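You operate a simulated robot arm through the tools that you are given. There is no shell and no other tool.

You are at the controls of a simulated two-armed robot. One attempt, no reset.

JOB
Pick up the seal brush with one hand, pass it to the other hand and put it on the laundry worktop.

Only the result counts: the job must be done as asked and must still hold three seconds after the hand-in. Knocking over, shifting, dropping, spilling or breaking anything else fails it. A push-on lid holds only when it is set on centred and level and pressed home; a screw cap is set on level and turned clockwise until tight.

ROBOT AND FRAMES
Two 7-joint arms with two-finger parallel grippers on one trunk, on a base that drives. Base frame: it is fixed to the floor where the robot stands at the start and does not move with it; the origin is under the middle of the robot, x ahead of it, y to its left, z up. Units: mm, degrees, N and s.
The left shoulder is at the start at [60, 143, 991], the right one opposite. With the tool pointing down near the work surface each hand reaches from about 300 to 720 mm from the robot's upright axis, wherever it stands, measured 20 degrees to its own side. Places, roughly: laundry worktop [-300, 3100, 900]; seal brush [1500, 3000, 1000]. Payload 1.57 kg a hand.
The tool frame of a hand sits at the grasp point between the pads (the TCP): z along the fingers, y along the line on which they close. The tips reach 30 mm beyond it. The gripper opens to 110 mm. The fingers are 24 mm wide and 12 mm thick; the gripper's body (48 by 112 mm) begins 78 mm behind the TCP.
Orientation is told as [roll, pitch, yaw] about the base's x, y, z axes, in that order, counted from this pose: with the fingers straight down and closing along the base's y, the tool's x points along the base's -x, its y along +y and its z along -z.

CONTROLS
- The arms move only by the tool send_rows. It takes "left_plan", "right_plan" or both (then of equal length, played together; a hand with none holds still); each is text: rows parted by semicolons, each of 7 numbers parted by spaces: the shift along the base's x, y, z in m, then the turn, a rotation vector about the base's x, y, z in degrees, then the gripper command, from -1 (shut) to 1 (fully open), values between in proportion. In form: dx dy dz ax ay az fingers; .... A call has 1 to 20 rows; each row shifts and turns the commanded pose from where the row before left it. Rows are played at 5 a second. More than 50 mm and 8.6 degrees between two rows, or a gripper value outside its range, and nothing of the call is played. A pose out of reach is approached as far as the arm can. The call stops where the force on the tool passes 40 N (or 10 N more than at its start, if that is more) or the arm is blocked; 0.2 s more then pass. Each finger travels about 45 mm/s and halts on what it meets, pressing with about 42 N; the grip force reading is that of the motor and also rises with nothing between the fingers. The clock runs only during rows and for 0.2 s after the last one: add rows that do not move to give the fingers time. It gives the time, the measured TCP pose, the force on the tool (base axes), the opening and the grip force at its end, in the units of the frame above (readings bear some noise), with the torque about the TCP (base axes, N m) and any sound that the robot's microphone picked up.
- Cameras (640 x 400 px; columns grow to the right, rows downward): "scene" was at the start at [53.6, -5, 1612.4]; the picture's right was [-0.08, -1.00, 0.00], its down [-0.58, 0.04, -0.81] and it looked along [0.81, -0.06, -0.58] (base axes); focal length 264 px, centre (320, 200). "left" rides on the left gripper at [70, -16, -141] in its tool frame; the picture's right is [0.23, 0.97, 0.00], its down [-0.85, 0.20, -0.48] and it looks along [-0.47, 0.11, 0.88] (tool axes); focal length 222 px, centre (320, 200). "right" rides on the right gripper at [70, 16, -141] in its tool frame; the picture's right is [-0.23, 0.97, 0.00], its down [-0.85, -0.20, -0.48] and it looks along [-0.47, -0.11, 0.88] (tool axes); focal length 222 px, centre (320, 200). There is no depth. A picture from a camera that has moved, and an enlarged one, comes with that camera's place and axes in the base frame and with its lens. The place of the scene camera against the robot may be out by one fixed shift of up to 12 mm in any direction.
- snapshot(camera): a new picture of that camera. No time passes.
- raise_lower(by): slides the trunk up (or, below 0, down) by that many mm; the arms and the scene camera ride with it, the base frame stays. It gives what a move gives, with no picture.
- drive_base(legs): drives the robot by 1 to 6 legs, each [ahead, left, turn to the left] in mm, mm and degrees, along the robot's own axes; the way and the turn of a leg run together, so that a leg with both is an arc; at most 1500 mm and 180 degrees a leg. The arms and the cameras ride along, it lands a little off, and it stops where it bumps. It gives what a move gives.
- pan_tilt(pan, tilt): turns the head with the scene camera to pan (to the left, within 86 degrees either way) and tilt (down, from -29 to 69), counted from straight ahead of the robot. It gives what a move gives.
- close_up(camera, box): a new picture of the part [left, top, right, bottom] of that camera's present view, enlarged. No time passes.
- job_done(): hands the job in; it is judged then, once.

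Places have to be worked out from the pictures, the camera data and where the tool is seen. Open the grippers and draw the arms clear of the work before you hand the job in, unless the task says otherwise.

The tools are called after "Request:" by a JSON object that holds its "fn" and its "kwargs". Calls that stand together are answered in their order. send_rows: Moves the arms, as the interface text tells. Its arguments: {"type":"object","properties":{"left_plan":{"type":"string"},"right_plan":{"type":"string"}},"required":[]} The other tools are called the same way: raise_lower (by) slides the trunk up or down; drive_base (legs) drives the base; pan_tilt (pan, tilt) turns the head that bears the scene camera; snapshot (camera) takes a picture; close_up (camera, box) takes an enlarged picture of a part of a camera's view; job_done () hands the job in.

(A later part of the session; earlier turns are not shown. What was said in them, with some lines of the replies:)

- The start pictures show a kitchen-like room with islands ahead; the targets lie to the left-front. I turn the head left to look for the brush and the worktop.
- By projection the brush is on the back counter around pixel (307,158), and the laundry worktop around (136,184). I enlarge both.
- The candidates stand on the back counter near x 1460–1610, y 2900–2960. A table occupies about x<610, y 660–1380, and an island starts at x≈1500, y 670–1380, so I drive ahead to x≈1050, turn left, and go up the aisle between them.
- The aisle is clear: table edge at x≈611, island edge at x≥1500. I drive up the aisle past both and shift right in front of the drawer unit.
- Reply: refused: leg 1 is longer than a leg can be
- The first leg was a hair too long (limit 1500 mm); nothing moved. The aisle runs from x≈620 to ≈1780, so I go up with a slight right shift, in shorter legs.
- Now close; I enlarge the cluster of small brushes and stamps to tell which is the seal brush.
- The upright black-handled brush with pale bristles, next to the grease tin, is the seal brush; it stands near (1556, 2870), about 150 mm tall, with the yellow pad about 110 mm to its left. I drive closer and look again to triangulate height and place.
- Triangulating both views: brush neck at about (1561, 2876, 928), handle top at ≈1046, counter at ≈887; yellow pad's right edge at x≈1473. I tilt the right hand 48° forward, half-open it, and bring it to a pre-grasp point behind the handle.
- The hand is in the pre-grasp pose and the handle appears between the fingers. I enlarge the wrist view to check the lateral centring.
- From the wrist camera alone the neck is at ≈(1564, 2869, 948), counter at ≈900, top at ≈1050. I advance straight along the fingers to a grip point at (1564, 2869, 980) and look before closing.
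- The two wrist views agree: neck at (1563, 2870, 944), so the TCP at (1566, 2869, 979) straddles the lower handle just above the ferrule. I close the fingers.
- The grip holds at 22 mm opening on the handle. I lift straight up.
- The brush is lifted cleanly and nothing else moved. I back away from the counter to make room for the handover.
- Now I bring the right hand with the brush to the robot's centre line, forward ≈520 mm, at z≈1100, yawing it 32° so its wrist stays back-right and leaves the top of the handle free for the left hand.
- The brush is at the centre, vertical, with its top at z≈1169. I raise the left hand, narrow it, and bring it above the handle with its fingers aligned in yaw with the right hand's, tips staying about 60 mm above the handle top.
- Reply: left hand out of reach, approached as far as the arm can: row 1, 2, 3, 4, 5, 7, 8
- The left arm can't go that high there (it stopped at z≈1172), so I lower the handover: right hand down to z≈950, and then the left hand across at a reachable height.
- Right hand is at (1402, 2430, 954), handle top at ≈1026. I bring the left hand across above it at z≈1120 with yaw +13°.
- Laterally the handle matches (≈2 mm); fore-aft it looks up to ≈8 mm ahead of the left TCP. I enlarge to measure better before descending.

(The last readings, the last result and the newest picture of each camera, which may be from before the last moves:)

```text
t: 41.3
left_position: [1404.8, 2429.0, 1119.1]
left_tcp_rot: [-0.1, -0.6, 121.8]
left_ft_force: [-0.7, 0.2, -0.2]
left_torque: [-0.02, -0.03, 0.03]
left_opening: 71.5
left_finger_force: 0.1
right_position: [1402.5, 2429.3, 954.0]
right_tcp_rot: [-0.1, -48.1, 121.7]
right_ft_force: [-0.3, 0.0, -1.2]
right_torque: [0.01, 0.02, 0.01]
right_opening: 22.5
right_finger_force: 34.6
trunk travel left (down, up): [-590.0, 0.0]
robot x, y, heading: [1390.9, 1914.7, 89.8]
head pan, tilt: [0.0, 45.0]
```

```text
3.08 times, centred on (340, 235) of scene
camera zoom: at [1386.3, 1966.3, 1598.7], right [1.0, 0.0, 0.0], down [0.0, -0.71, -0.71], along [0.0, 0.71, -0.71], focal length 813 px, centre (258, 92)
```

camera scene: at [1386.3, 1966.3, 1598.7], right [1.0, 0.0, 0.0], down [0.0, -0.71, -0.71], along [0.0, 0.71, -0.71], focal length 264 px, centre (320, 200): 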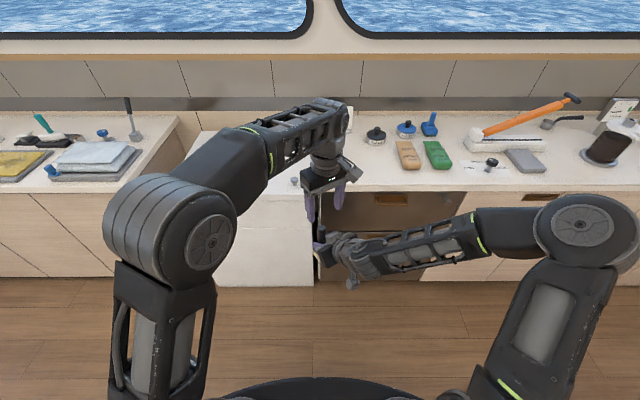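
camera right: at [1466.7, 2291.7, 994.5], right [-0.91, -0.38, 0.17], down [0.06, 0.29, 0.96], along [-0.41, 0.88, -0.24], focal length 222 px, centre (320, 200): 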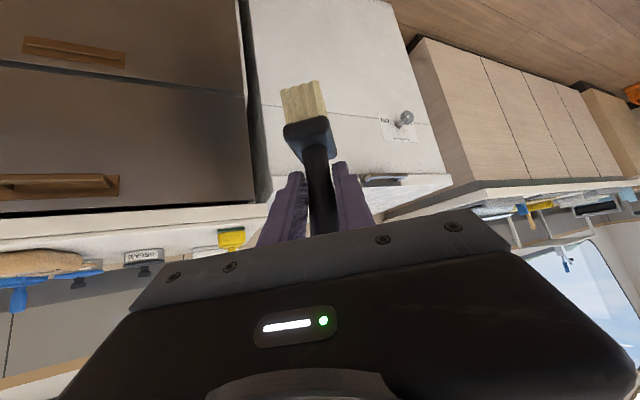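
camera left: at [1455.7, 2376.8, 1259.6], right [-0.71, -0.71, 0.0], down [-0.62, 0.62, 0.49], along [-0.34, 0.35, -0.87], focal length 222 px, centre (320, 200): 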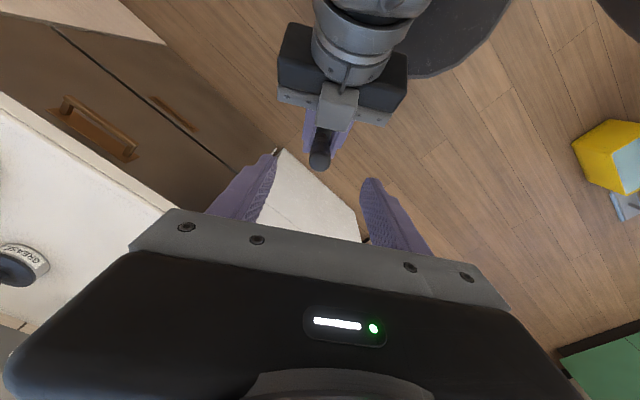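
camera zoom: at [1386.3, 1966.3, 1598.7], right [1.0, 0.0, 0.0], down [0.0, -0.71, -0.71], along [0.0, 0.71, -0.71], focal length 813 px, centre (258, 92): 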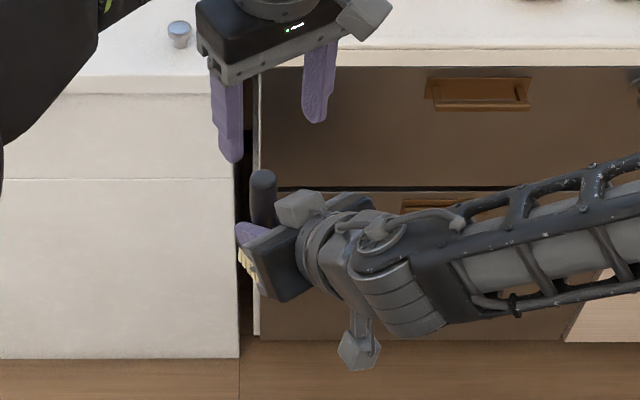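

The handle axis is ≈5 mm ahead and 2 mm left of the left TCP, top at ≈1040, and the right hand's front block is ≈30 mm behind it, leaving room. I correct and descend to z≈1022, keeping the left fingertips ≈38 mm above the right grip point.

Request:
{"fn": "send_rows", "kwargs": {"left_plan": "-0.0043 0.0032 -0.022 0 0 0 0.3; 0 0 -0.025 0 0 0 0.3; 0 0 -0.025 0 0 0 0.3; 0 0 -0.025 0 0 0 0.3; 0 0 0 0 0 0 0.3"}}

Request:
{"fn": "snapshot", "kwargs": {"camera": "left"}}

Request:
{"fn": "close_up", "kwargs": {"camera": "scene", "box": [270, 170, 390, 300]}}

Request:
{"fn": "snapshot", "kwargs": {"camera": "right"}}

```text
t: 42.5
left_position: [1400.2, 2433.8, 1022.5]
left_tcp_rot: [0.1, -0.7, 121.7]
left_ft_force: [-0.7, -0.9, 0.8]
left_torque: [-0.03, 0.0, 0.01]
left_opening: 71.4
left_finger_force: 0.0
right_position: [1401.2, 2430.1, 952.8]
right_tcp_rot: [-0.1, -48.0, 121.8]
right_ft_force: [-0.2, -0.1, -1.4]
right_torque: [-0.01, -0.05, 0.04]
right_opening: 22.5
right_finger_force: 34.7
trunk travel left (down, up): [-590.0, 0.0]
robot x, y, heading: [1388.5, 1914.5, 89.6]
head pan, tilt: [0.0, 45.0]
```

```text
taken
camera left: at [1450.3, 2382.6, 1163.7], right [-0.71, -0.7, 0.0], down [-0.62, 0.62, 0.49], along [-0.34, 0.35, -0.87], focal length 222 px, centre (320, 200)
```

left: 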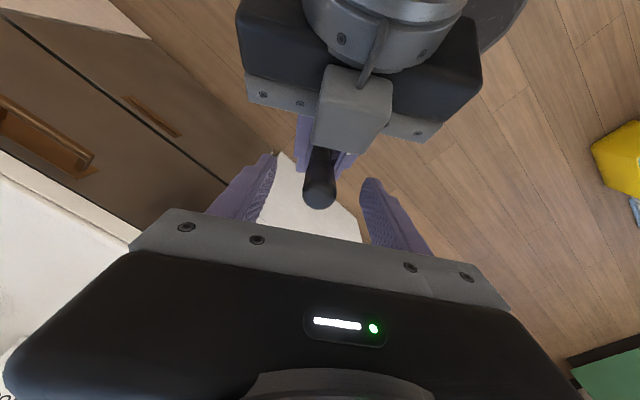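

```text
3.08 times, centred on (330, 235) of scene
camera zoom: at [1386.7, 1966.3, 1598.8], right [1.0, 0.0, 0.0], down [0.0, -0.71, -0.71], along [0.0, 0.71, -0.71], focal length 813 px, centre (289, 92)
```

zoom: 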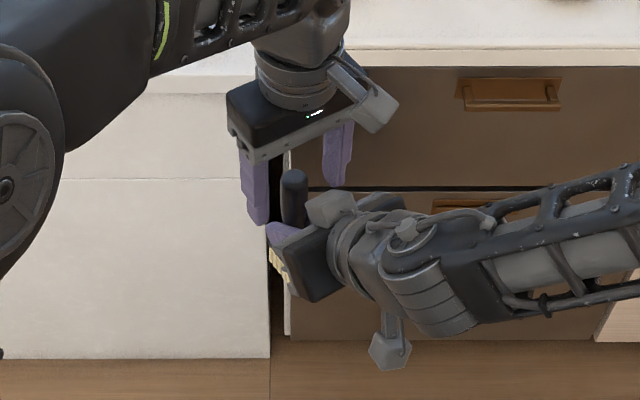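

```text
taken
camera right: at [1467.0, 2291.7, 994.5], right [-0.91, -0.38, 0.17], down [0.06, 0.29, 0.96], along [-0.41, 0.88, -0.24], focal length 222 px, centre (320, 200)
```

right: 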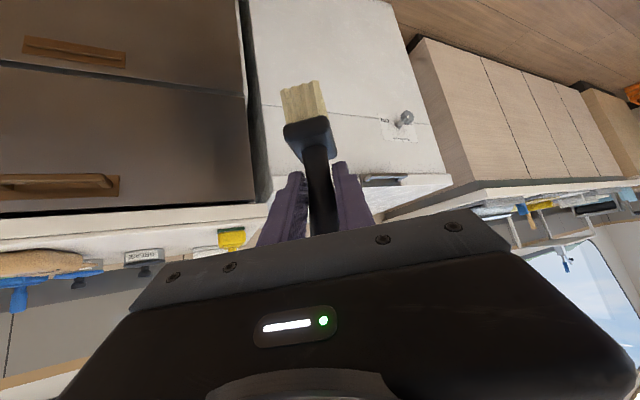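

The handle top coincides with the left TCP in the left view, and the right hand's block is clear by ≈15 mm. I close the left fingers on the upper handle while the right still holds.

Request:
{"fn": "send_rows", "kwargs": {"left_plan": "0 0 0 0 0 0 -0.2; 0 0 0 0 0 0 -0.4; 0 0 0 0 0 0 -0.6; 0 0 0 0 0 0 -1; 0 0 0 0 0 0 -1; 0 0 0 0 0 0 -1; 0 0 0 0 0 0 -1"}}

Request:
{"fn": "snapshot", "kwargs": {"camera": "left"}}

Request:
{"fn": "close_up", "kwargs": {"camera": "scene", "box": [270, 170, 390, 300]}}

```text
t: 44.1
left_position: [1400.2, 2434.7, 1023.2]
left_tcp_rot: [0.0, -0.7, 121.8]
left_ft_force: [-1.3, -1.0, 0.1]
left_torque: [-0.11, 0.13, 0.01]
left_opening: 24.9
left_finger_force: 36.8
right_position: [1401.9, 2428.9, 952.0]
right_tcp_rot: [0.0, -48.1, 121.7]
right_ft_force: [2.0, 1.4, -1.5]
right_torque: [0.05, -0.07, 0.01]
right_opening: 22.3
right_finger_force: 35.3
trunk travel left (down, up): [-590.0, 0.0]
robot x, y, heading: [1391.6, 1912.9, 89.7]
head pan, tilt: [0.0, 45.0]
```

```text
taken
camera left: at [1450.3, 2382.8, 1163.9], right [-0.71, -0.7, 0.0], down [-0.62, 0.62, 0.49], along [-0.34, 0.35, -0.87], focal length 222 px, centre (320, 200)
```

left: 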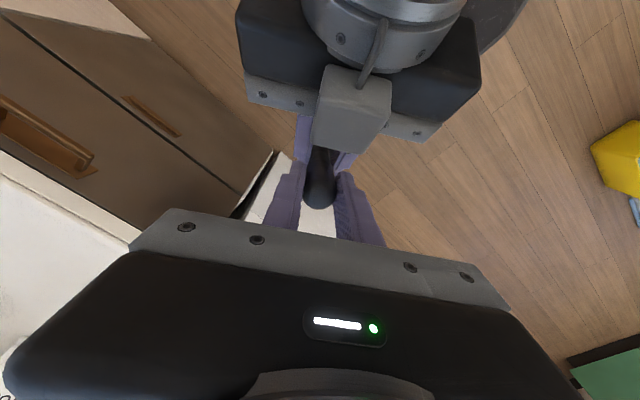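

```text
3.08 times, centred on (330, 235) of scene
camera zoom: at [1386.8, 1966.5, 1598.7], right [1.0, 0.0, 0.0], down [0.0, -0.71, -0.71], along [0.0, 0.71, -0.71], focal length 813 px, centre (289, 92)
```

zoom: 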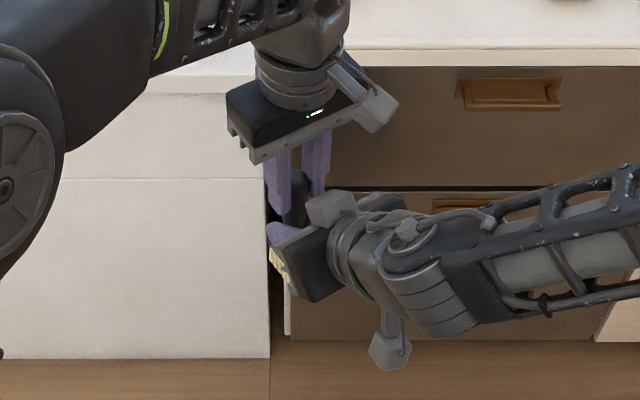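

The left hand now holds at 24.9 mm opening, slight loads only. I open the right hand and back it off horizontally along its own approach direction.

Request:
{"fn": "send_rows", "kwargs": {"right_plan": "0 0 0 0 0 0 -0.4; 0 0 0 0 0 0 0; 0 0 0 0 0 0 0.2; 0 0 0 0 0 0 0.2; 0 0 0 0 0 0 0.2; 0.0105 -0.017 0 0 0 0 0.2; 0.0158 -0.0255 0 0 0 0 0.2; 0.0158 -0.0255 0 0 0 0 0.2; 0.0158 -0.0255 0 0 0 0 0.2; 0.0158 -0.0255 0 0 0 0 0.2; 0 0 0 0 0 0 0.2"}}

Request:
{"fn": "snapshot", "kwargs": {"camera": "left"}}

Request:
{"fn": "snapshot", "kwargs": {"camera": "right"}}

Request:
{"fn": "snapshot", "kwargs": {"camera": "scene"}}

```text
t: 46.5
left_position: [1399.1, 2434.3, 1022.7]
left_tcp_rot: [-0.1, -0.5, 121.6]
left_ft_force: [0.3, -0.4, -0.8]
left_torque: [0.0, -0.01, -0.01]
left_opening: 24.4
left_finger_force: 35.9
right_position: [1459.2, 2376.7, 946.9]
right_tcp_rot: [0.0, -48.0, 121.8]
right_ft_force: [0.1, 0.0, 0.4]
right_torque: [0.0, 0.01, 0.0]
right_opening: 65.9
right_finger_force: 0.1
right hand out of reach, approached as far as the arm can: row 8, 9, 10
trunk travel left (down, up): [-590.0, 0.0]
robot x, y, heading: [1388.9, 1914.3, 89.7]
head pan, tilt: [0.0, 45.0]
```

```text
taken
camera left: at [1450.1, 2382.9, 1163.9], right [-0.71, -0.7, 0.0], down [-0.62, 0.62, 0.49], along [-0.34, 0.35, -0.87], focal length 222 px, centre (320, 200)
```

left: 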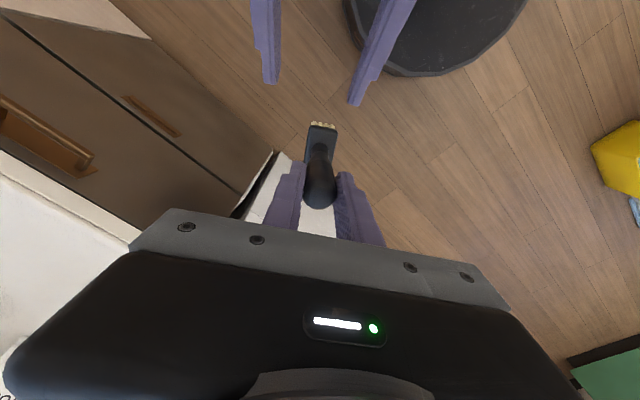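

```text
taken
camera right: at [1524.6, 2239.3, 989.1], right [-0.91, -0.38, 0.17], down [0.06, 0.29, 0.96], along [-0.41, 0.88, -0.24], focal length 222 px, centre (320, 200)
```

right: 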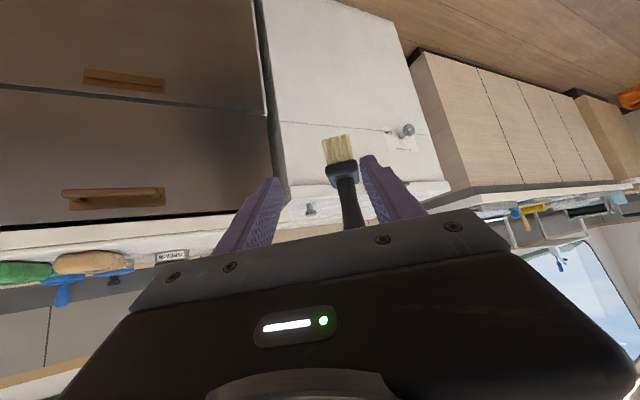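

```text
taken
camera scene: at [1386.5, 1966.6, 1598.7], right [1.0, 0.0, 0.0], down [0.0, -0.71, -0.71], along [0.0, 0.71, -0.71], focal length 264 px, centre (320, 200)
```

scene: 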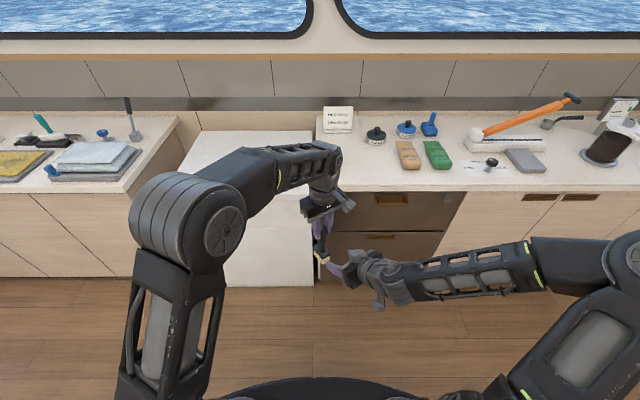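

Handover complete: the left hand holds the brush vertical, the right is free. I swing the right hand out to the right and back up to its starting posture, clear of the left camera.

Request:
{"fn": "send_rows", "kwargs": {"right_plan": "0.035 0.003 0 0 0 -6.4 0.2; 0.035 0.003 0 0 0 -6.4 0.2; 0.035 0.003 0 0 0 -6.4 0.2; 0.035 0.003 0 0 0 -6.4 0.2; 0.035 0.003 0 0 0 -6.4 0.2; 0 0 0.036 -8 0 0 0.2; 0 0 0.036 -8 0 0 0.2; 0 0 0.036 -8 0 0 0.2; 0 0 0.036 -8 0 0 0.2; 0 0 0.036 -8 0 0 0.2; 0 0 0.036 -8 0 0 0.2; 0 0 0 0 0 0 0.2"}}

Request:
{"fn": "snapshot", "kwargs": {"camera": "scene"}}

```text
t: 49.1
left_position: [1401.5, 2435.3, 1022.4]
left_tcp_rot: [0.0, -0.6, 121.6]
left_ft_force: [0.2, -0.8, 0.9]
left_torque: [-0.02, 0.05, 0.01]
left_opening: 24.5
left_finger_force: 35.8
right_position: [1631.3, 2404.8, 1146.6]
right_tcp_rot: [-0.4, -0.4, 90.1]
right_ft_force: [0.2, -0.1, 0.9]
right_torque: [0.01, 0.06, 0.02]
right_opening: 66.1
right_finger_force: 0.1
right hand out of reach, approached as far as the arm can: row 1, 2, 11
trunk travel left (down, up): [-590.0, 0.0]
robot x, y, heading: [1391.0, 1913.2, 89.7]
head pan, tilt: [0.0, 45.0]
```

```text
taken
camera scene: at [1388.8, 1967.3, 1598.7], right [1.0, -0.01, 0.0], down [0.0, -0.71, -0.71], along [0.0, 0.71, -0.71], focal length 264 px, centre (320, 200)
```

scene: 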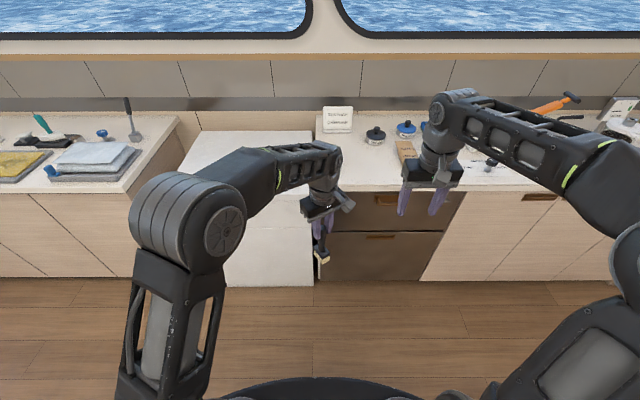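

Both arms are apart. I raise the left hand and bring it back to the left side with its yaw undone, then look toward the laundry worktop.

Request:
{"fn": "send_rows", "kwargs": {"left_plan": "0 0 0.03 0 0 0 -1; 0 0 0.035 0 0 0 -1; 0 0 0.03 0 0 0 -1; -0.043 -0.006 0.006 0 0 -5.3 -1; -0.043 -0.006 0.006 0 0 -5.3 -1; -0.043 -0.006 0.006 0 0 -5.3 -1; -0.043 -0.006 0.006 0 0 -5.3 -1; -0.043 -0.006 0.006 0 0 -5.3 -1; -0.043 -0.006 0.006 0 0 -5.3 -1; 0 0 0 0 0 0 -1"}}

Request:
{"fn": "pan_tilt", "kwargs": {"pan": 55, "tilt": 28}}

Request:
{"fn": "snapshot", "kwargs": {"camera": "scene"}}

Request:
{"fn": "snapshot", "kwargs": {"camera": "left"}}

```text
t: 51.3
left_position: [1142.9, 2397.7, 1151.1]
left_tcp_rot: [-0.1, -0.7, 89.8]
left_ft_force: [0.4, -0.5, -0.5]
left_torque: [-0.05, -0.01, 0.02]
left_opening: 24.4
left_finger_force: 36.7
right_position: [1630.1, 2402.8, 1146.4]
right_tcp_rot: [-0.5, -0.5, 90.1]
right_ft_force: [0.5, 0.3, 0.0]
right_torque: [-0.01, 0.02, 0.01]
right_opening: 65.9
right_finger_force: 0.0
trunk travel left (down, up): [-590.0, 0.0]
robot x, y, heading: [1391.8, 1915.5, 89.7]
head pan, tilt: [0.0, 45.0]
```

```text
t: 52.5
left_position: [1145.0, 2398.5, 1152.6]
left_tcp_rot: [-0.1, -0.6, 89.9]
left_ft_force: [0.3, 0.0, -1.8]
left_torque: [0.0, -0.02, 0.0]
left_opening: 24.6
left_finger_force: 36.1
right_position: [1628.5, 2402.9, 1147.6]
right_tcp_rot: [-0.5, -0.6, 90.2]
right_ft_force: [0.4, -0.4, 0.1]
right_torque: [-0.01, 0.03, -0.03]
right_opening: 66.0
right_finger_force: 0.1
trunk travel left (down, up): [-590.0, 0.0]
robot x, y, heading: [1392.4, 1916.2, 89.8]
head pan, tilt: [55.0, 28.0]
```

```text
taken
camera scene: at [1311.9, 1937.9, 1624.5], right [0.58, 0.82, 0.0], down [0.38, -0.27, -0.88], along [-0.72, 0.51, -0.47], focal length 264 px, centre (320, 200)
```

scene: 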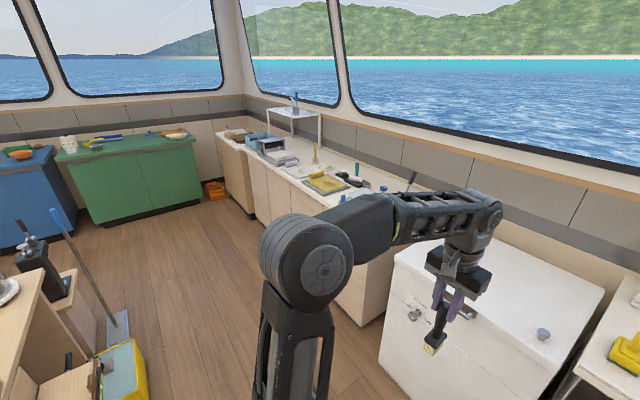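

```text
taken
camera left: at [1159.7, 2326.9, 1291.9], right [-0.97, -0.22, 0.0], down [-0.2, 0.85, 0.49], along [-0.11, 0.48, -0.87], focal length 222 px, centre (320, 200)
```

left: 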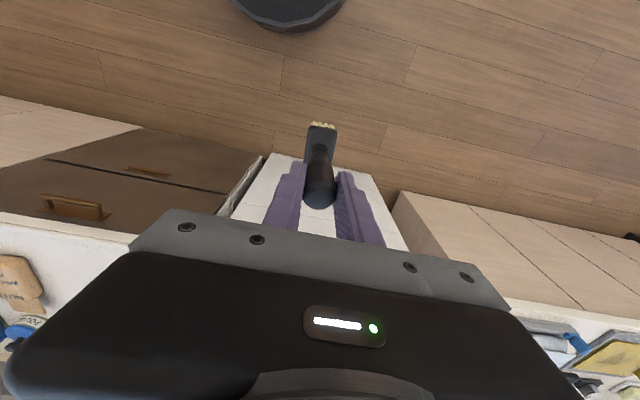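

The brush is held upright in the left hand. Floor obstacles (mop bucket, dustpan) stay at y<1650, so I strafe left along y≈2100 toward the worktop.

Request:
{"fn": "drive_base", "kwargs": {"legs": [[150, 1000, 0]]}}

Request:
{"fn": "pan_tilt", "kwargs": {"pan": 35, "tilt": 30}}

Request:
{"fn": "snapshot", "kwargs": {"camera": "scene"}}

```text
t: 57.7
left_position: [158.4, 2551.3, 1151.5]
left_tcp_rot: [-0.1, -0.6, 90.3]
left_ft_force: [0.6, -0.8, -1.9]
left_torque: [0.03, -0.03, -0.01]
left_opening: 24.4
left_finger_force: 36.6
right_position: [643.4, 2560.2, 1146.7]
right_tcp_rot: [-0.4, -0.6, 90.6]
right_ft_force: [-0.4, -0.4, 0.4]
right_torque: [0.03, -0.01, -0.01]
right_opening: 65.7
right_finger_force: 0.0
trunk travel left (down, up): [-590.0, 0.0]
robot x, y, heading: [409.9, 2069.0, 90.0]
head pan, tilt: [55.0, 28.0]
```

```text
t: 58.5
left_position: [158.0, 2550.1, 1151.4]
left_tcp_rot: [0.1, -0.5, 90.3]
left_ft_force: [-0.3, 0.3, -2.1]
left_torque: [0.01, -0.02, -0.01]
left_opening: 24.5
left_finger_force: 36.9
right_position: [644.7, 2560.2, 1147.3]
right_tcp_rot: [-0.5, -0.6, 90.6]
right_ft_force: [-0.4, -0.3, -1.0]
right_torque: [0.0, 0.03, 0.04]
right_opening: 66.1
right_finger_force: 0.0
trunk travel left (down, up): [-590.0, 0.0]
robot x, y, heading: [408.0, 2068.4, 90.1]
head pan, tilt: [35.0, 30.0]
```

```text
taken
camera scene: at [352.1, 2114.0, 1621.4], right [0.82, 0.58, 0.0], down [0.29, -0.41, -0.87], along [-0.5, 0.71, -0.5], focal length 264 px, centre (320, 200)
```

scene: 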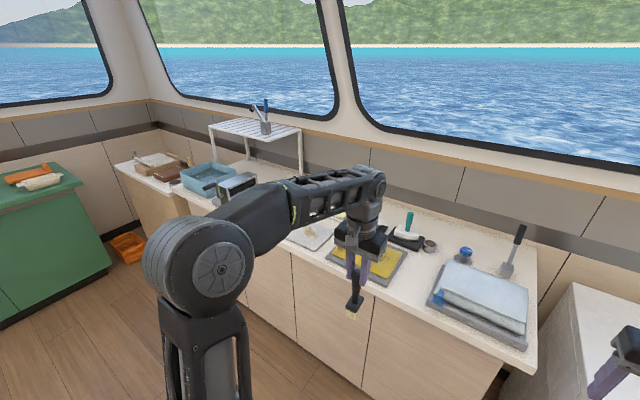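

The worktop shows a free strip between the yellow-sponge tray (right edge x≈190) and the towel tray (left edge x≈302). I enlarge it to check.

Request:
{"fn": "close_up", "kwargs": {"camera": "scene", "box": [340, 200, 540, 325]}}

Request:
{"fn": "snapshot", "kwargs": {"camera": "left"}}

Request:
{"fn": "close_up", "kwargs": {"camera": "scene", "box": [160, 130, 360, 255]}}

```text
3.20 times, centred on (440, 262) of scene
camera zoom: at [352.1, 2114.0, 1621.4], right [0.82, 0.58, 0.0], down [0.29, -0.41, -0.87], along [-0.5, 0.71, -0.5], focal length 845 px, centre (-64, 0)
```

zoom: 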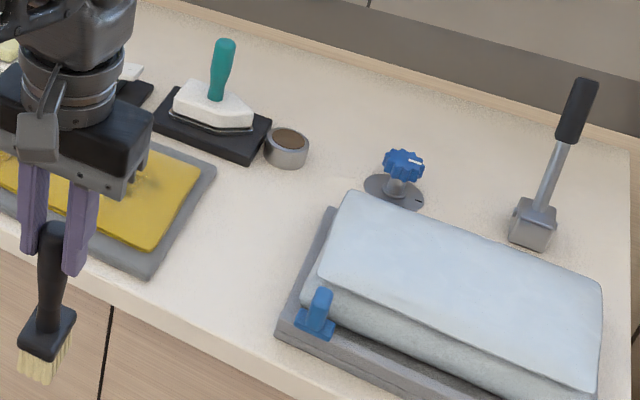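

```text
taken
camera left: at [174.4, 2480.1, 1291.9], right [-0.97, -0.23, 0.0], down [-0.2, 0.85, 0.49], along [-0.11, 0.47, -0.87], focal length 222 px, centre (320, 200)
```

left: 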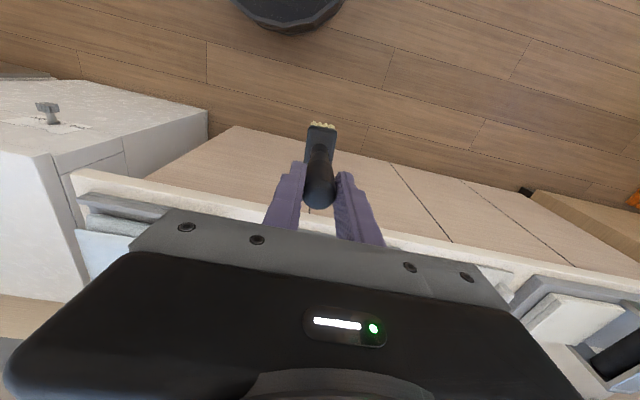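

```text
3.20 times, centred on (260, 192) of scene
camera zoom: at [352.1, 2114.0, 1621.4], right [0.82, 0.58, 0.0], down [0.29, -0.41, -0.87], along [-0.5, 0.71, -0.5], focal length 845 px, centre (512, 224)
```

zoom: 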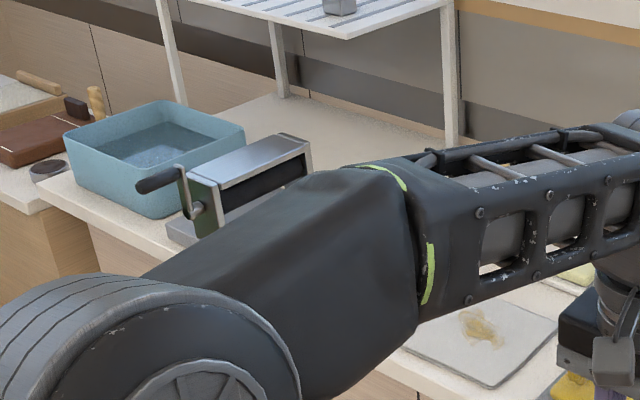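

The gap spans x≈171–307 and y≈2790–3000; its centre is about (243, 2888) after the scene-camera correction. I drive 230 mm ahead so the left hand can reach it.

Request:
{"fn": "drive_base", "kwargs": {"legs": [[230, 0, 0]]}}

Request:
{"fn": "pan_tilt", "kwargs": {"pan": 15, "tilt": 45}}

Request:
{"fn": "snapshot", "kwargs": {"camera": "scene"}}

Request:
{"fn": "snapshot", "kwargs": {"camera": "left"}}

```text
t: 60.2
left_position: [158.4, 2781.5, 1150.8]
left_tcp_rot: [0.0, -0.5, 90.3]
left_ft_force: [-1.5, 0.7, -1.6]
left_torque: [-0.03, 0.0, 0.0]
left_opening: 24.6
left_finger_force: 36.3
right_position: [642.7, 2791.8, 1147.0]
right_tcp_rot: [-0.5, -0.5, 90.6]
right_ft_force: [-0.3, 0.8, 0.2]
right_torque: [-0.05, -0.02, 0.01]
right_opening: 66.0
right_finger_force: 0.1
trunk travel left (down, up): [-590.0, 0.0]
robot x, y, heading: [410.2, 2298.0, 90.2]
head pan, tilt: [35.0, 30.0]
```

```text
t: 61.1
left_position: [158.0, 2781.2, 1150.8]
left_tcp_rot: [0.1, -0.7, 90.3]
left_ft_force: [0.4, -0.2, -1.7]
left_torque: [-0.03, 0.0, 0.0]
left_opening: 24.6
left_finger_force: 36.1
right_position: [643.5, 2790.9, 1145.8]
right_tcp_rot: [-0.5, -0.6, 90.6]
right_ft_force: [-0.2, 0.1, 0.2]
right_torque: [0.01, -0.02, -0.02]
right_opening: 65.9
right_finger_force: 0.1
trunk travel left (down, up): [-590.0, 0.0]
robot x, y, heading: [406.4, 2300.1, 90.4]
head pan, tilt: [15.0, 45.0]
```

```text
taken
camera scene: at [382.4, 2349.2, 1598.8], right [0.97, 0.26, 0.0], down [0.19, -0.68, -0.71], along [-0.19, 0.68, -0.71], focal length 264 px, centre (320, 200)
```

scene: 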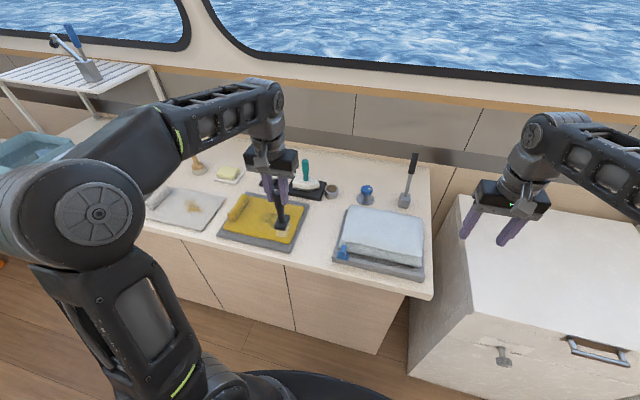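

```text
taken
camera left: at [173.7, 2710.7, 1291.8], right [-0.97, -0.23, 0.0], down [-0.2, 0.85, 0.49], along [-0.11, 0.47, -0.87], focal length 222 px, centre (320, 200)
```

left: 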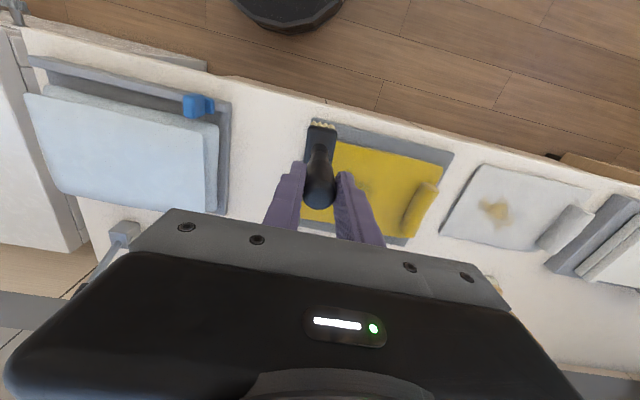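

Both cameras agree: gap x 173–308, worktop front edge y≈2763. I move the held brush above (240, 2880), then lower it to about 25 mm above the expected contact height.

Request:
{"fn": "send_rows", "kwargs": {"left_plan": "0.0205 0.025 0 0 0 0 -1; 0.0205 0.025 0 0 0 0 -1; 0.0205 0.025 0 0 0 0 -1; 0.0205 0.024 0 0 0 0 -1; 0 0 -0.025 0 0 0 -1; 0 0 -0.025 0 0 0 -1; 0 0 -0.025 0 0 0 -1; 0 0 0 0 0 0 -1"}}

Request:
{"fn": "snapshot", "kwargs": {"camera": "left"}}

Request:
{"fn": "close_up", "kwargs": {"camera": "scene", "box": [220, 130, 440, 270]}}

```text
t: 62.9
left_position: [217.7, 2854.3, 1077.7]
left_tcp_rot: [0.0, -0.6, 90.2]
left_ft_force: [0.9, -0.3, -1.9]
left_torque: [-0.01, -0.01, 0.02]
left_opening: 24.8
left_finger_force: 36.6
left hand out of reach, approached as far as the arm can: row 4
right_position: [642.3, 2790.3, 1146.0]
right_tcp_rot: [-0.5, -0.7, 90.6]
right_ft_force: [-0.3, -0.1, 0.1]
right_torque: [0.0, -0.01, 0.0]
right_opening: 66.0
right_finger_force: 0.1
trunk travel left (down, up): [-590.0, 0.0]
robot x, y, heading: [408.9, 2298.0, 89.9]
head pan, tilt: [15.0, 45.0]
```

```text
taken
camera left: at [232.8, 2784.0, 1216.9], right [-0.97, -0.23, 0.0], down [-0.2, 0.85, 0.49], along [-0.11, 0.47, -0.87], focal length 222 px, centre (320, 200)
```

left: 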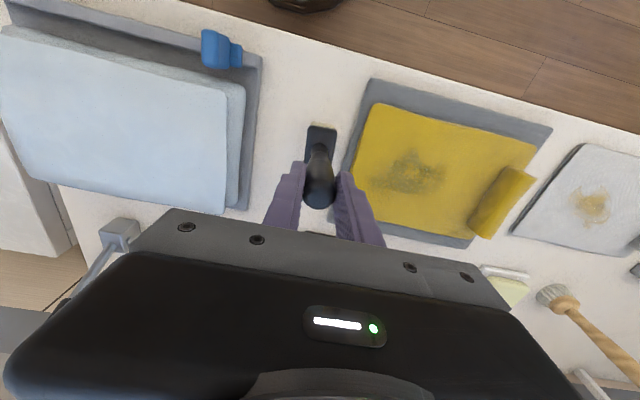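

```text
2.86 times, centred on (330, 200) of scene
camera zoom: at [382.4, 2348.7, 1598.8], right [0.97, 0.26, 0.0], down [0.18, -0.68, -0.71], along [-0.18, 0.68, -0.71], focal length 755 px, centre (291, 200)
```

zoom: 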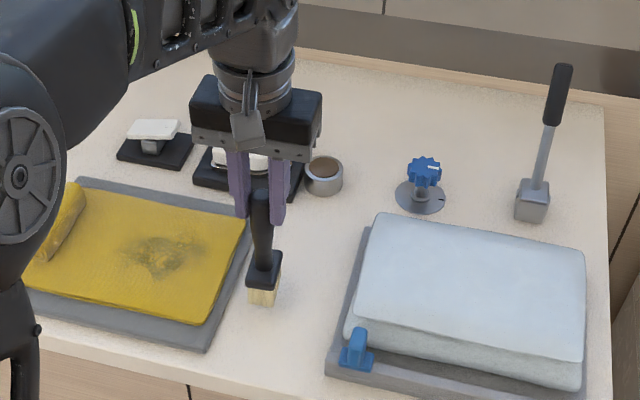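

Now at (218, 2854, 1078), brush hanging vertical in the gap. I shift it 24 mm right to the gap's centre and look at the clearance.

Request:
{"fn": "send_rows", "kwargs": {"left_plan": "0.012 0.006 0 0 0 0 -1; 0.012 0.006 0 0 0 0 -1; 0 0 -0.01 0 0 0 -1; 0 0 0 0 0 0 -1"}}

Request:
{"fn": "close_up", "kwargs": {"camera": "scene", "box": [250, 150, 410, 270]}}

Request:
{"fn": "snapshot", "kwargs": {"camera": "left"}}

```text
t: 63.9
left_position: [242.4, 2866.1, 1067.7]
left_tcp_rot: [0.0, -0.7, 90.3]
left_ft_force: [-0.7, -0.5, -0.9]
left_torque: [0.0, 0.04, 0.01]
left_opening: 24.5
left_finger_force: 36.5
right_position: [642.8, 2791.4, 1146.5]
right_tcp_rot: [-0.5, -0.6, 90.7]
right_ft_force: [-0.3, 0.2, -0.9]
right_torque: [-0.02, 0.03, 0.01]
right_opening: 66.3
right_finger_force: 0.2
trunk travel left (down, up): [-590.0, 0.0]
robot x, y, heading: [405.3, 2299.1, 90.1]
head pan, tilt: [15.0, 45.0]
```

```text
3.33 times, centred on (330, 210) of scene
camera zoom: at [382.6, 2349.2, 1598.7], right [0.97, 0.26, 0.0], down [0.18, -0.68, -0.71], along [-0.18, 0.68, -0.71], focal length 881 px, centre (287, 167)
```

zoom: 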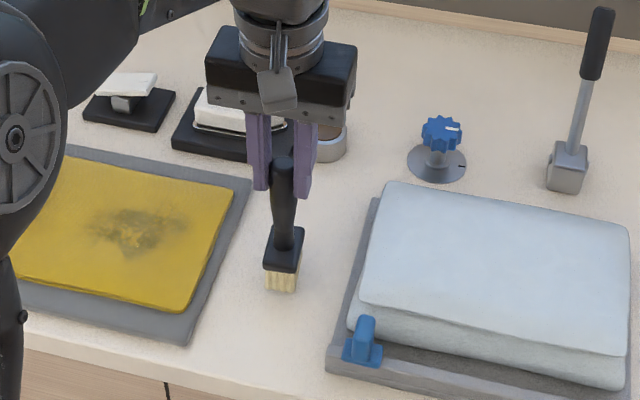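

```text
taken
camera left: at [258.0, 2796.9, 1207.9], right [-0.97, -0.23, 0.0], down [-0.2, 0.85, 0.49], along [-0.11, 0.47, -0.87], focal length 222 px, centre (320, 200)
```

left: 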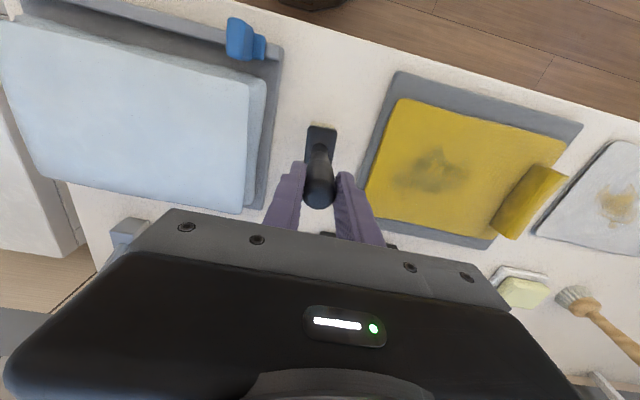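

Centred in the gap. I lower gently in small steps, reading the force for touchdown.

Request:
{"fn": "send_rows", "kwargs": {"left_plan": "0 0 -0.004 0 0 0 -1; 0 0 -0.004 0 0 0 -1; 0 0 -0.004 0 0 0 -1; 0 0 0 0 0 0 -1"}}

Request:
{"fn": "close_up", "kwargs": {"camera": "scene", "box": [290, 190, 350, 260]}}

```text
t: 64.9
left_position: [241.5, 2866.9, 1056.1]
left_tcp_rot: [-0.1, -0.5, 90.3]
left_ft_force: [0.3, -0.7, -1.4]
left_torque: [0.0, -0.02, -0.01]
left_opening: 24.7
left_finger_force: 36.7
right_position: [642.2, 2790.6, 1146.3]
right_tcp_rot: [-0.5, -0.6, 90.5]
right_ft_force: [0.4, 0.2, 0.0]
right_torque: [0.02, -0.02, 0.01]
right_opening: 66.1
right_finger_force: 0.1
trunk travel left (down, up): [-590.0, 0.0]
robot x, y, heading: [405.6, 2299.8, 90.2]
head pan, tilt: [15.0, 45.0]
```

```text
5.71 times, centred on (320, 225) of scene
camera zoom: at [382.5, 2349.1, 1598.7], right [0.97, 0.26, 0.0], down [0.18, -0.68, -0.71], along [-0.18, 0.68, -0.71], focal length 1510 px, centre (320, 57)
```

zoom: 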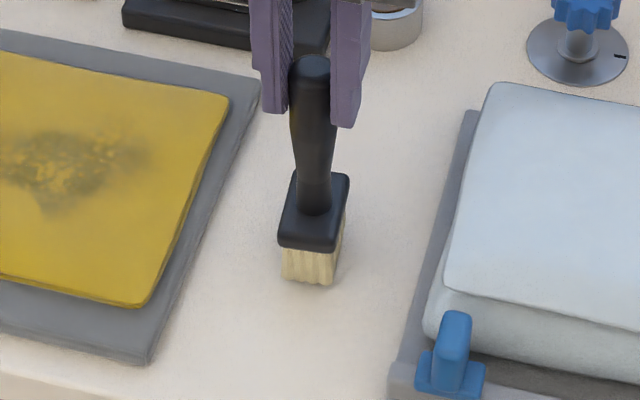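

No contact yet at z 1056; a faint shadow shows the bristles close above the surface. I continue in 2 mm steps.

Request:
{"fn": "send_rows", "kwargs": {"left_plan": "0 0 -0.002 0 0 0 -1; 0 0 -0.002 0 0 0 -1; 0 0 -0.002 0 0 0 -1; 0 0 0 0 0 0 -1"}}

```text
t: 65.9
left_position: [240.6, 2867.0, 1049.1]
left_tcp_rot: [-0.1, -0.7, 90.4]
left_ft_force: [-0.5, -0.2, 0.4]
left_torque: [0.08, -0.04, -0.01]
left_opening: 24.7
left_finger_force: 36.2
right_position: [642.3, 2791.1, 1146.7]
right_tcp_rot: [-0.5, -0.7, 90.7]
right_ft_force: [-0.6, 0.5, 0.2]
right_torque: [0.0, -0.02, -0.02]
right_opening: 66.0
right_finger_force: 0.0
trunk travel left (down, up): [-590.0, 0.0]
robot x, y, heading: [406.4, 2300.1, 89.9]
head pan, tilt: [15.0, 45.0]
```

The vertical force went from about −1.5 to +0.4 N, suggesting first contact around z 1049, as predicted. I go 1 mm further to confirm.

Request:
{"fn": "send_rows", "kwargs": {"left_plan": "0 0 -0.001 0 0 0 -1; 0 0 0 0 0 0 -1"}}

Request:
{"fn": "close_up", "kwargs": {"camera": "scene", "box": [290, 190, 350, 260]}}

```text
t: 66.5
left_position: [241.6, 2866.8, 1048.8]
left_tcp_rot: [-0.1, -0.6, 90.3]
left_ft_force: [0.0, -0.5, 9.2]
left_torque: [0.18, 0.06, -0.01]
left_opening: 24.6
left_finger_force: 36.9
right_position: [643.4, 2788.4, 1146.4]
right_tcp_rot: [-0.5, -0.5, 90.6]
right_ft_force: [0.1, 0.3, -0.2]
right_torque: [0.01, 0.0, -0.02]
right_opening: 66.1
right_finger_force: 0.1
trunk travel left (down, up): [-590.0, 0.0]
robot x, y, heading: [407.6, 2297.8, 90.0]
head pan, tilt: [15.0, 45.0]
```

```text
5.71 times, centred on (320, 225) of scene
camera zoom: at [382.8, 2348.0, 1598.9], right [0.97, 0.26, 0.0], down [0.18, -0.68, -0.71], along [-0.18, 0.68, -0.71], focal length 1510 px, centre (320, 57)
```

zoom: 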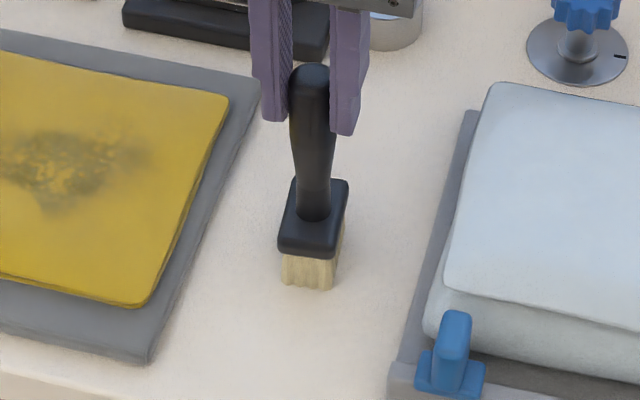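

Contact confirmed (9 N). The brush stands on the worktop; I open the fingers gradually, then check before withdrawing upward.

Request:
{"fn": "send_rows", "kwargs": {"left_plan": "0 0 0 0 0 0 -0.5; 0 0 0 0 0 0 -0.4; 0 0 0 0 0 0 -0.3; 0 0 0 0 0 0 -0.1; 0 0 0 0 0 0 0; 0 0 0 0 0 0 0"}}

Request:
{"fn": "close_up", "kwargs": {"camera": "scene", "box": [290, 190, 350, 260]}}

Request:
{"fn": "snapshot", "kwargs": {"camera": "left"}}

```text
t: 67.9
left_position: [241.4, 2867.1, 1048.1]
left_tcp_rot: [0.0, -0.5, 90.3]
left_ft_force: [-0.3, 0.7, 0.0]
left_torque: [0.0, 0.02, 0.01]
left_opening: 54.8
left_finger_force: 0.0
right_position: [642.1, 2791.2, 1146.6]
right_tcp_rot: [-0.4, -0.5, 90.6]
right_ft_force: [-0.1, 0.0, -0.7]
right_torque: [0.02, 0.01, 0.03]
right_opening: 66.1
right_finger_force: 0.1
trunk travel left (down, up): [-590.0, 0.0]
robot x, y, heading: [407.3, 2296.3, 90.0]
head pan, tilt: [15.0, 45.0]
```

```text
5.71 times, centred on (320, 225) of scene
camera zoom: at [382.5, 2349.0, 1598.7], right [0.97, 0.26, 0.0], down [0.18, -0.68, -0.71], along [-0.18, 0.68, -0.71], focal length 1510 px, centre (320, 57)
```

zoom: 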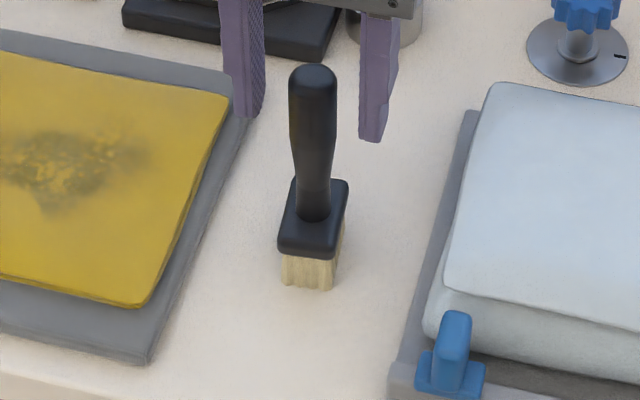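

```text
taken
camera left: at [256.8, 2797.0, 1188.9], right [-0.97, -0.23, 0.0], down [-0.2, 0.85, 0.49], along [-0.11, 0.47, -0.87], focal length 222 px, centre (320, 200)
```

left: 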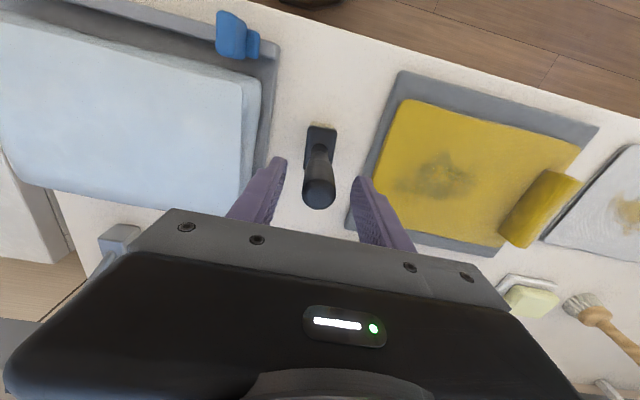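

The brush stands upright on its own. I raise the left hand straight up until the tips clear the handle.

Request:
{"fn": "send_rows", "kwargs": {"left_plan": "0 0 0.01 0 0 0 0; 0 0 0.015 0 0 0 0; 0 0 0.015 0 0 0 0; 0 0 0.015 0 0 0 0; 0 0 0.015 0 0 0 0; 0 0 0 0 0 0 0"}}

Request:
{"fn": "close_up", "kwargs": {"camera": "scene", "box": [270, 160, 370, 260]}}

Request:
{"fn": "snapshot", "kwargs": {"camera": "left"}}

```text
t: 69.3
left_position: [240.6, 2868.1, 1119.2]
left_tcp_rot: [0.1, -0.5, 90.4]
left_ft_force: [-0.5, -0.9, 0.2]
left_torque: [-0.02, -0.01, -0.03]
left_opening: 54.8
left_finger_force: 0.1
right_position: [643.4, 2789.8, 1145.9]
right_tcp_rot: [-0.5, -0.5, 90.6]
right_ft_force: [0.4, -0.1, -0.6]
right_torque: [-0.01, -0.01, 0.01]
right_opening: 66.0
right_finger_force: 0.0
trunk travel left (down, up): [-590.0, 0.0]
robot x, y, heading: [407.2, 2301.8, 89.9]
head pan, tilt: [15.0, 45.0]
```

```text
4.00 times, centred on (320, 210) of scene
camera zoom: at [382.5, 2349.2, 1598.7], right [0.97, 0.26, 0.0], down [0.18, -0.68, -0.71], along [-0.18, 0.68, -0.71], focal length 1057 px, centre (320, 160)
```

zoom: 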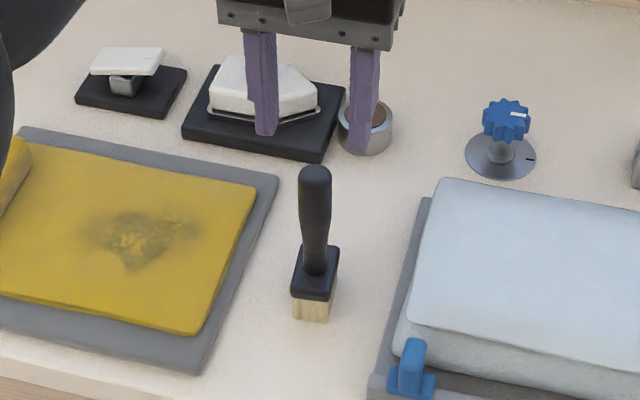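

```text
taken
camera left: at [256.9, 2796.4, 1259.0], right [-0.97, -0.23, 0.0], down [-0.2, 0.85, 0.49], along [-0.11, 0.47, -0.87], focal length 222 px, centre (320, 200)
```

left: 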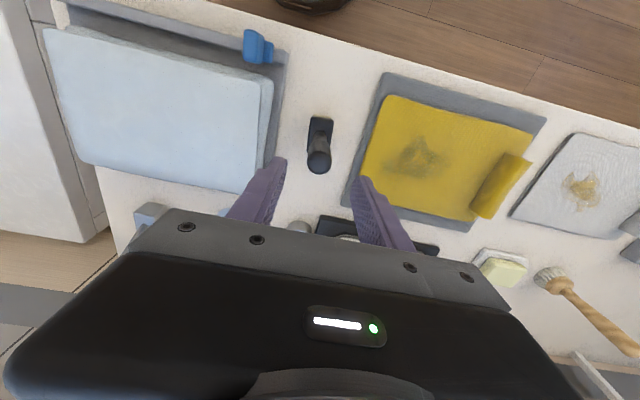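

The brush stands clear below the open fingers. I draw the left hand further up and back, then back the base away from the worktop.

Request:
{"fn": "send_rows", "kwargs": {"left_plan": "0 -0.008 0.012 0 0 0 0; -0.01 -0.02 0.01 0 0 0 0; -0.02 -0.03 0.008 0 0 0 0; -0.02 -0.03 0 0 0 0 0; 0 0 0 0 0 0 0.5; 0 0 0 0 0 0 0.8"}}

Request:
{"fn": "drive_base", "kwargs": {"legs": [[-200, 0, 0]]}}

Request:
{"fn": "snapshot", "kwargs": {"camera": "scene"}}

Request:
{"fn": "close_up", "kwargs": {"camera": "scene", "box": [220, 100, 420, 225]}}

```text
t: 70.7
left_position: [190.9, 2778.3, 1146.9]
left_tcp_rot: [0.0, -0.6, 90.3]
left_ft_force: [-0.3, -0.8, -0.3]
left_torque: [-0.02, 0.07, -0.02]
left_opening: 99.1
left_finger_force: 0.1
right_position: [642.6, 2790.0, 1146.0]
right_tcp_rot: [-0.5, -0.7, 90.5]
right_ft_force: [-0.2, -0.4, -0.3]
right_torque: [0.01, -0.04, 0.01]
right_opening: 66.2
right_finger_force: 0.1
trunk travel left (down, up): [-590.0, 0.0]
robot x, y, heading: [408.5, 2297.8, 89.9]
head pan, tilt: [15.0, 45.0]
```

```text
t: 72.3
left_position: [192.1, 2576.4, 1148.2]
left_tcp_rot: [0.0, -0.5, 90.4]
left_ft_force: [0.2, -0.3, 0.3]
left_torque: [0.03, 0.02, 0.02]
left_opening: 99.1
left_finger_force: 0.1
right_position: [643.4, 2589.1, 1147.7]
right_tcp_rot: [-0.5, -0.6, 90.7]
right_ft_force: [-1.2, -0.4, -0.3]
right_torque: [0.03, -0.01, 0.03]
right_opening: 66.1
right_finger_force: 0.1
trunk travel left (down, up): [-590.0, 0.0]
robot x, y, heading: [407.3, 2097.0, 90.2]
head pan, tilt: [15.0, 45.0]
```

```text
taken
camera scene: at [383.1, 2146.6, 1598.8], right [0.96, 0.26, 0.0], down [0.19, -0.68, -0.71], along [-0.19, 0.68, -0.71], focal length 264 px, centre (320, 200)
```

scene: 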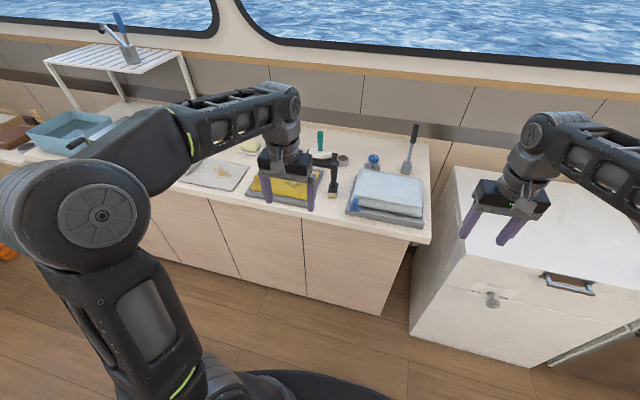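

```text
3.20 times, centred on (320, 162) of scene
camera zoom: at [383.1, 2146.6, 1598.8], right [0.96, 0.26, 0.0], down [0.19, -0.68, -0.71], along [-0.19, 0.68, -0.71], focal length 845 px, centre (320, 320)
```

zoom: 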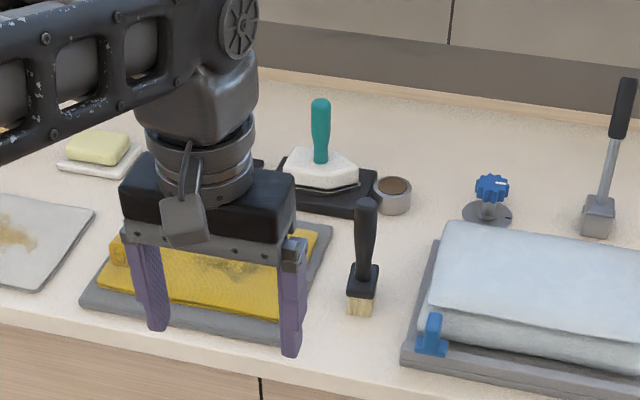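

The seal brush stands upright on the laundry worktop between the trays, nothing else has moved, both grippers are open, and the arms are clear. I hand the job in.

Request:
{"fn": "job_done", "kwargs": {}}

```text
The job is handed in.
```

I picked up the seal brush with the right hand, passed it to the left in mid-air, and set it on the laundry worktop. I have handed the job in, but no verdict has come back.

- **Which brush:** nothing was labelled "seal brush". I took the black-handled brush with pale bristles, standing next to the grease tin on the back counter, to be it.
- **Where it is now:** it stands upright on its bristles at about x 241, y 2867, between the yellow-sponge tray and the towel tray. It stood on its own once the fingers opened.
- **Everything else:** the pictures show nothing knocked or shifted along the way. Both grippers were open and the base was backed 200 mm away from the worktop at hand-in.
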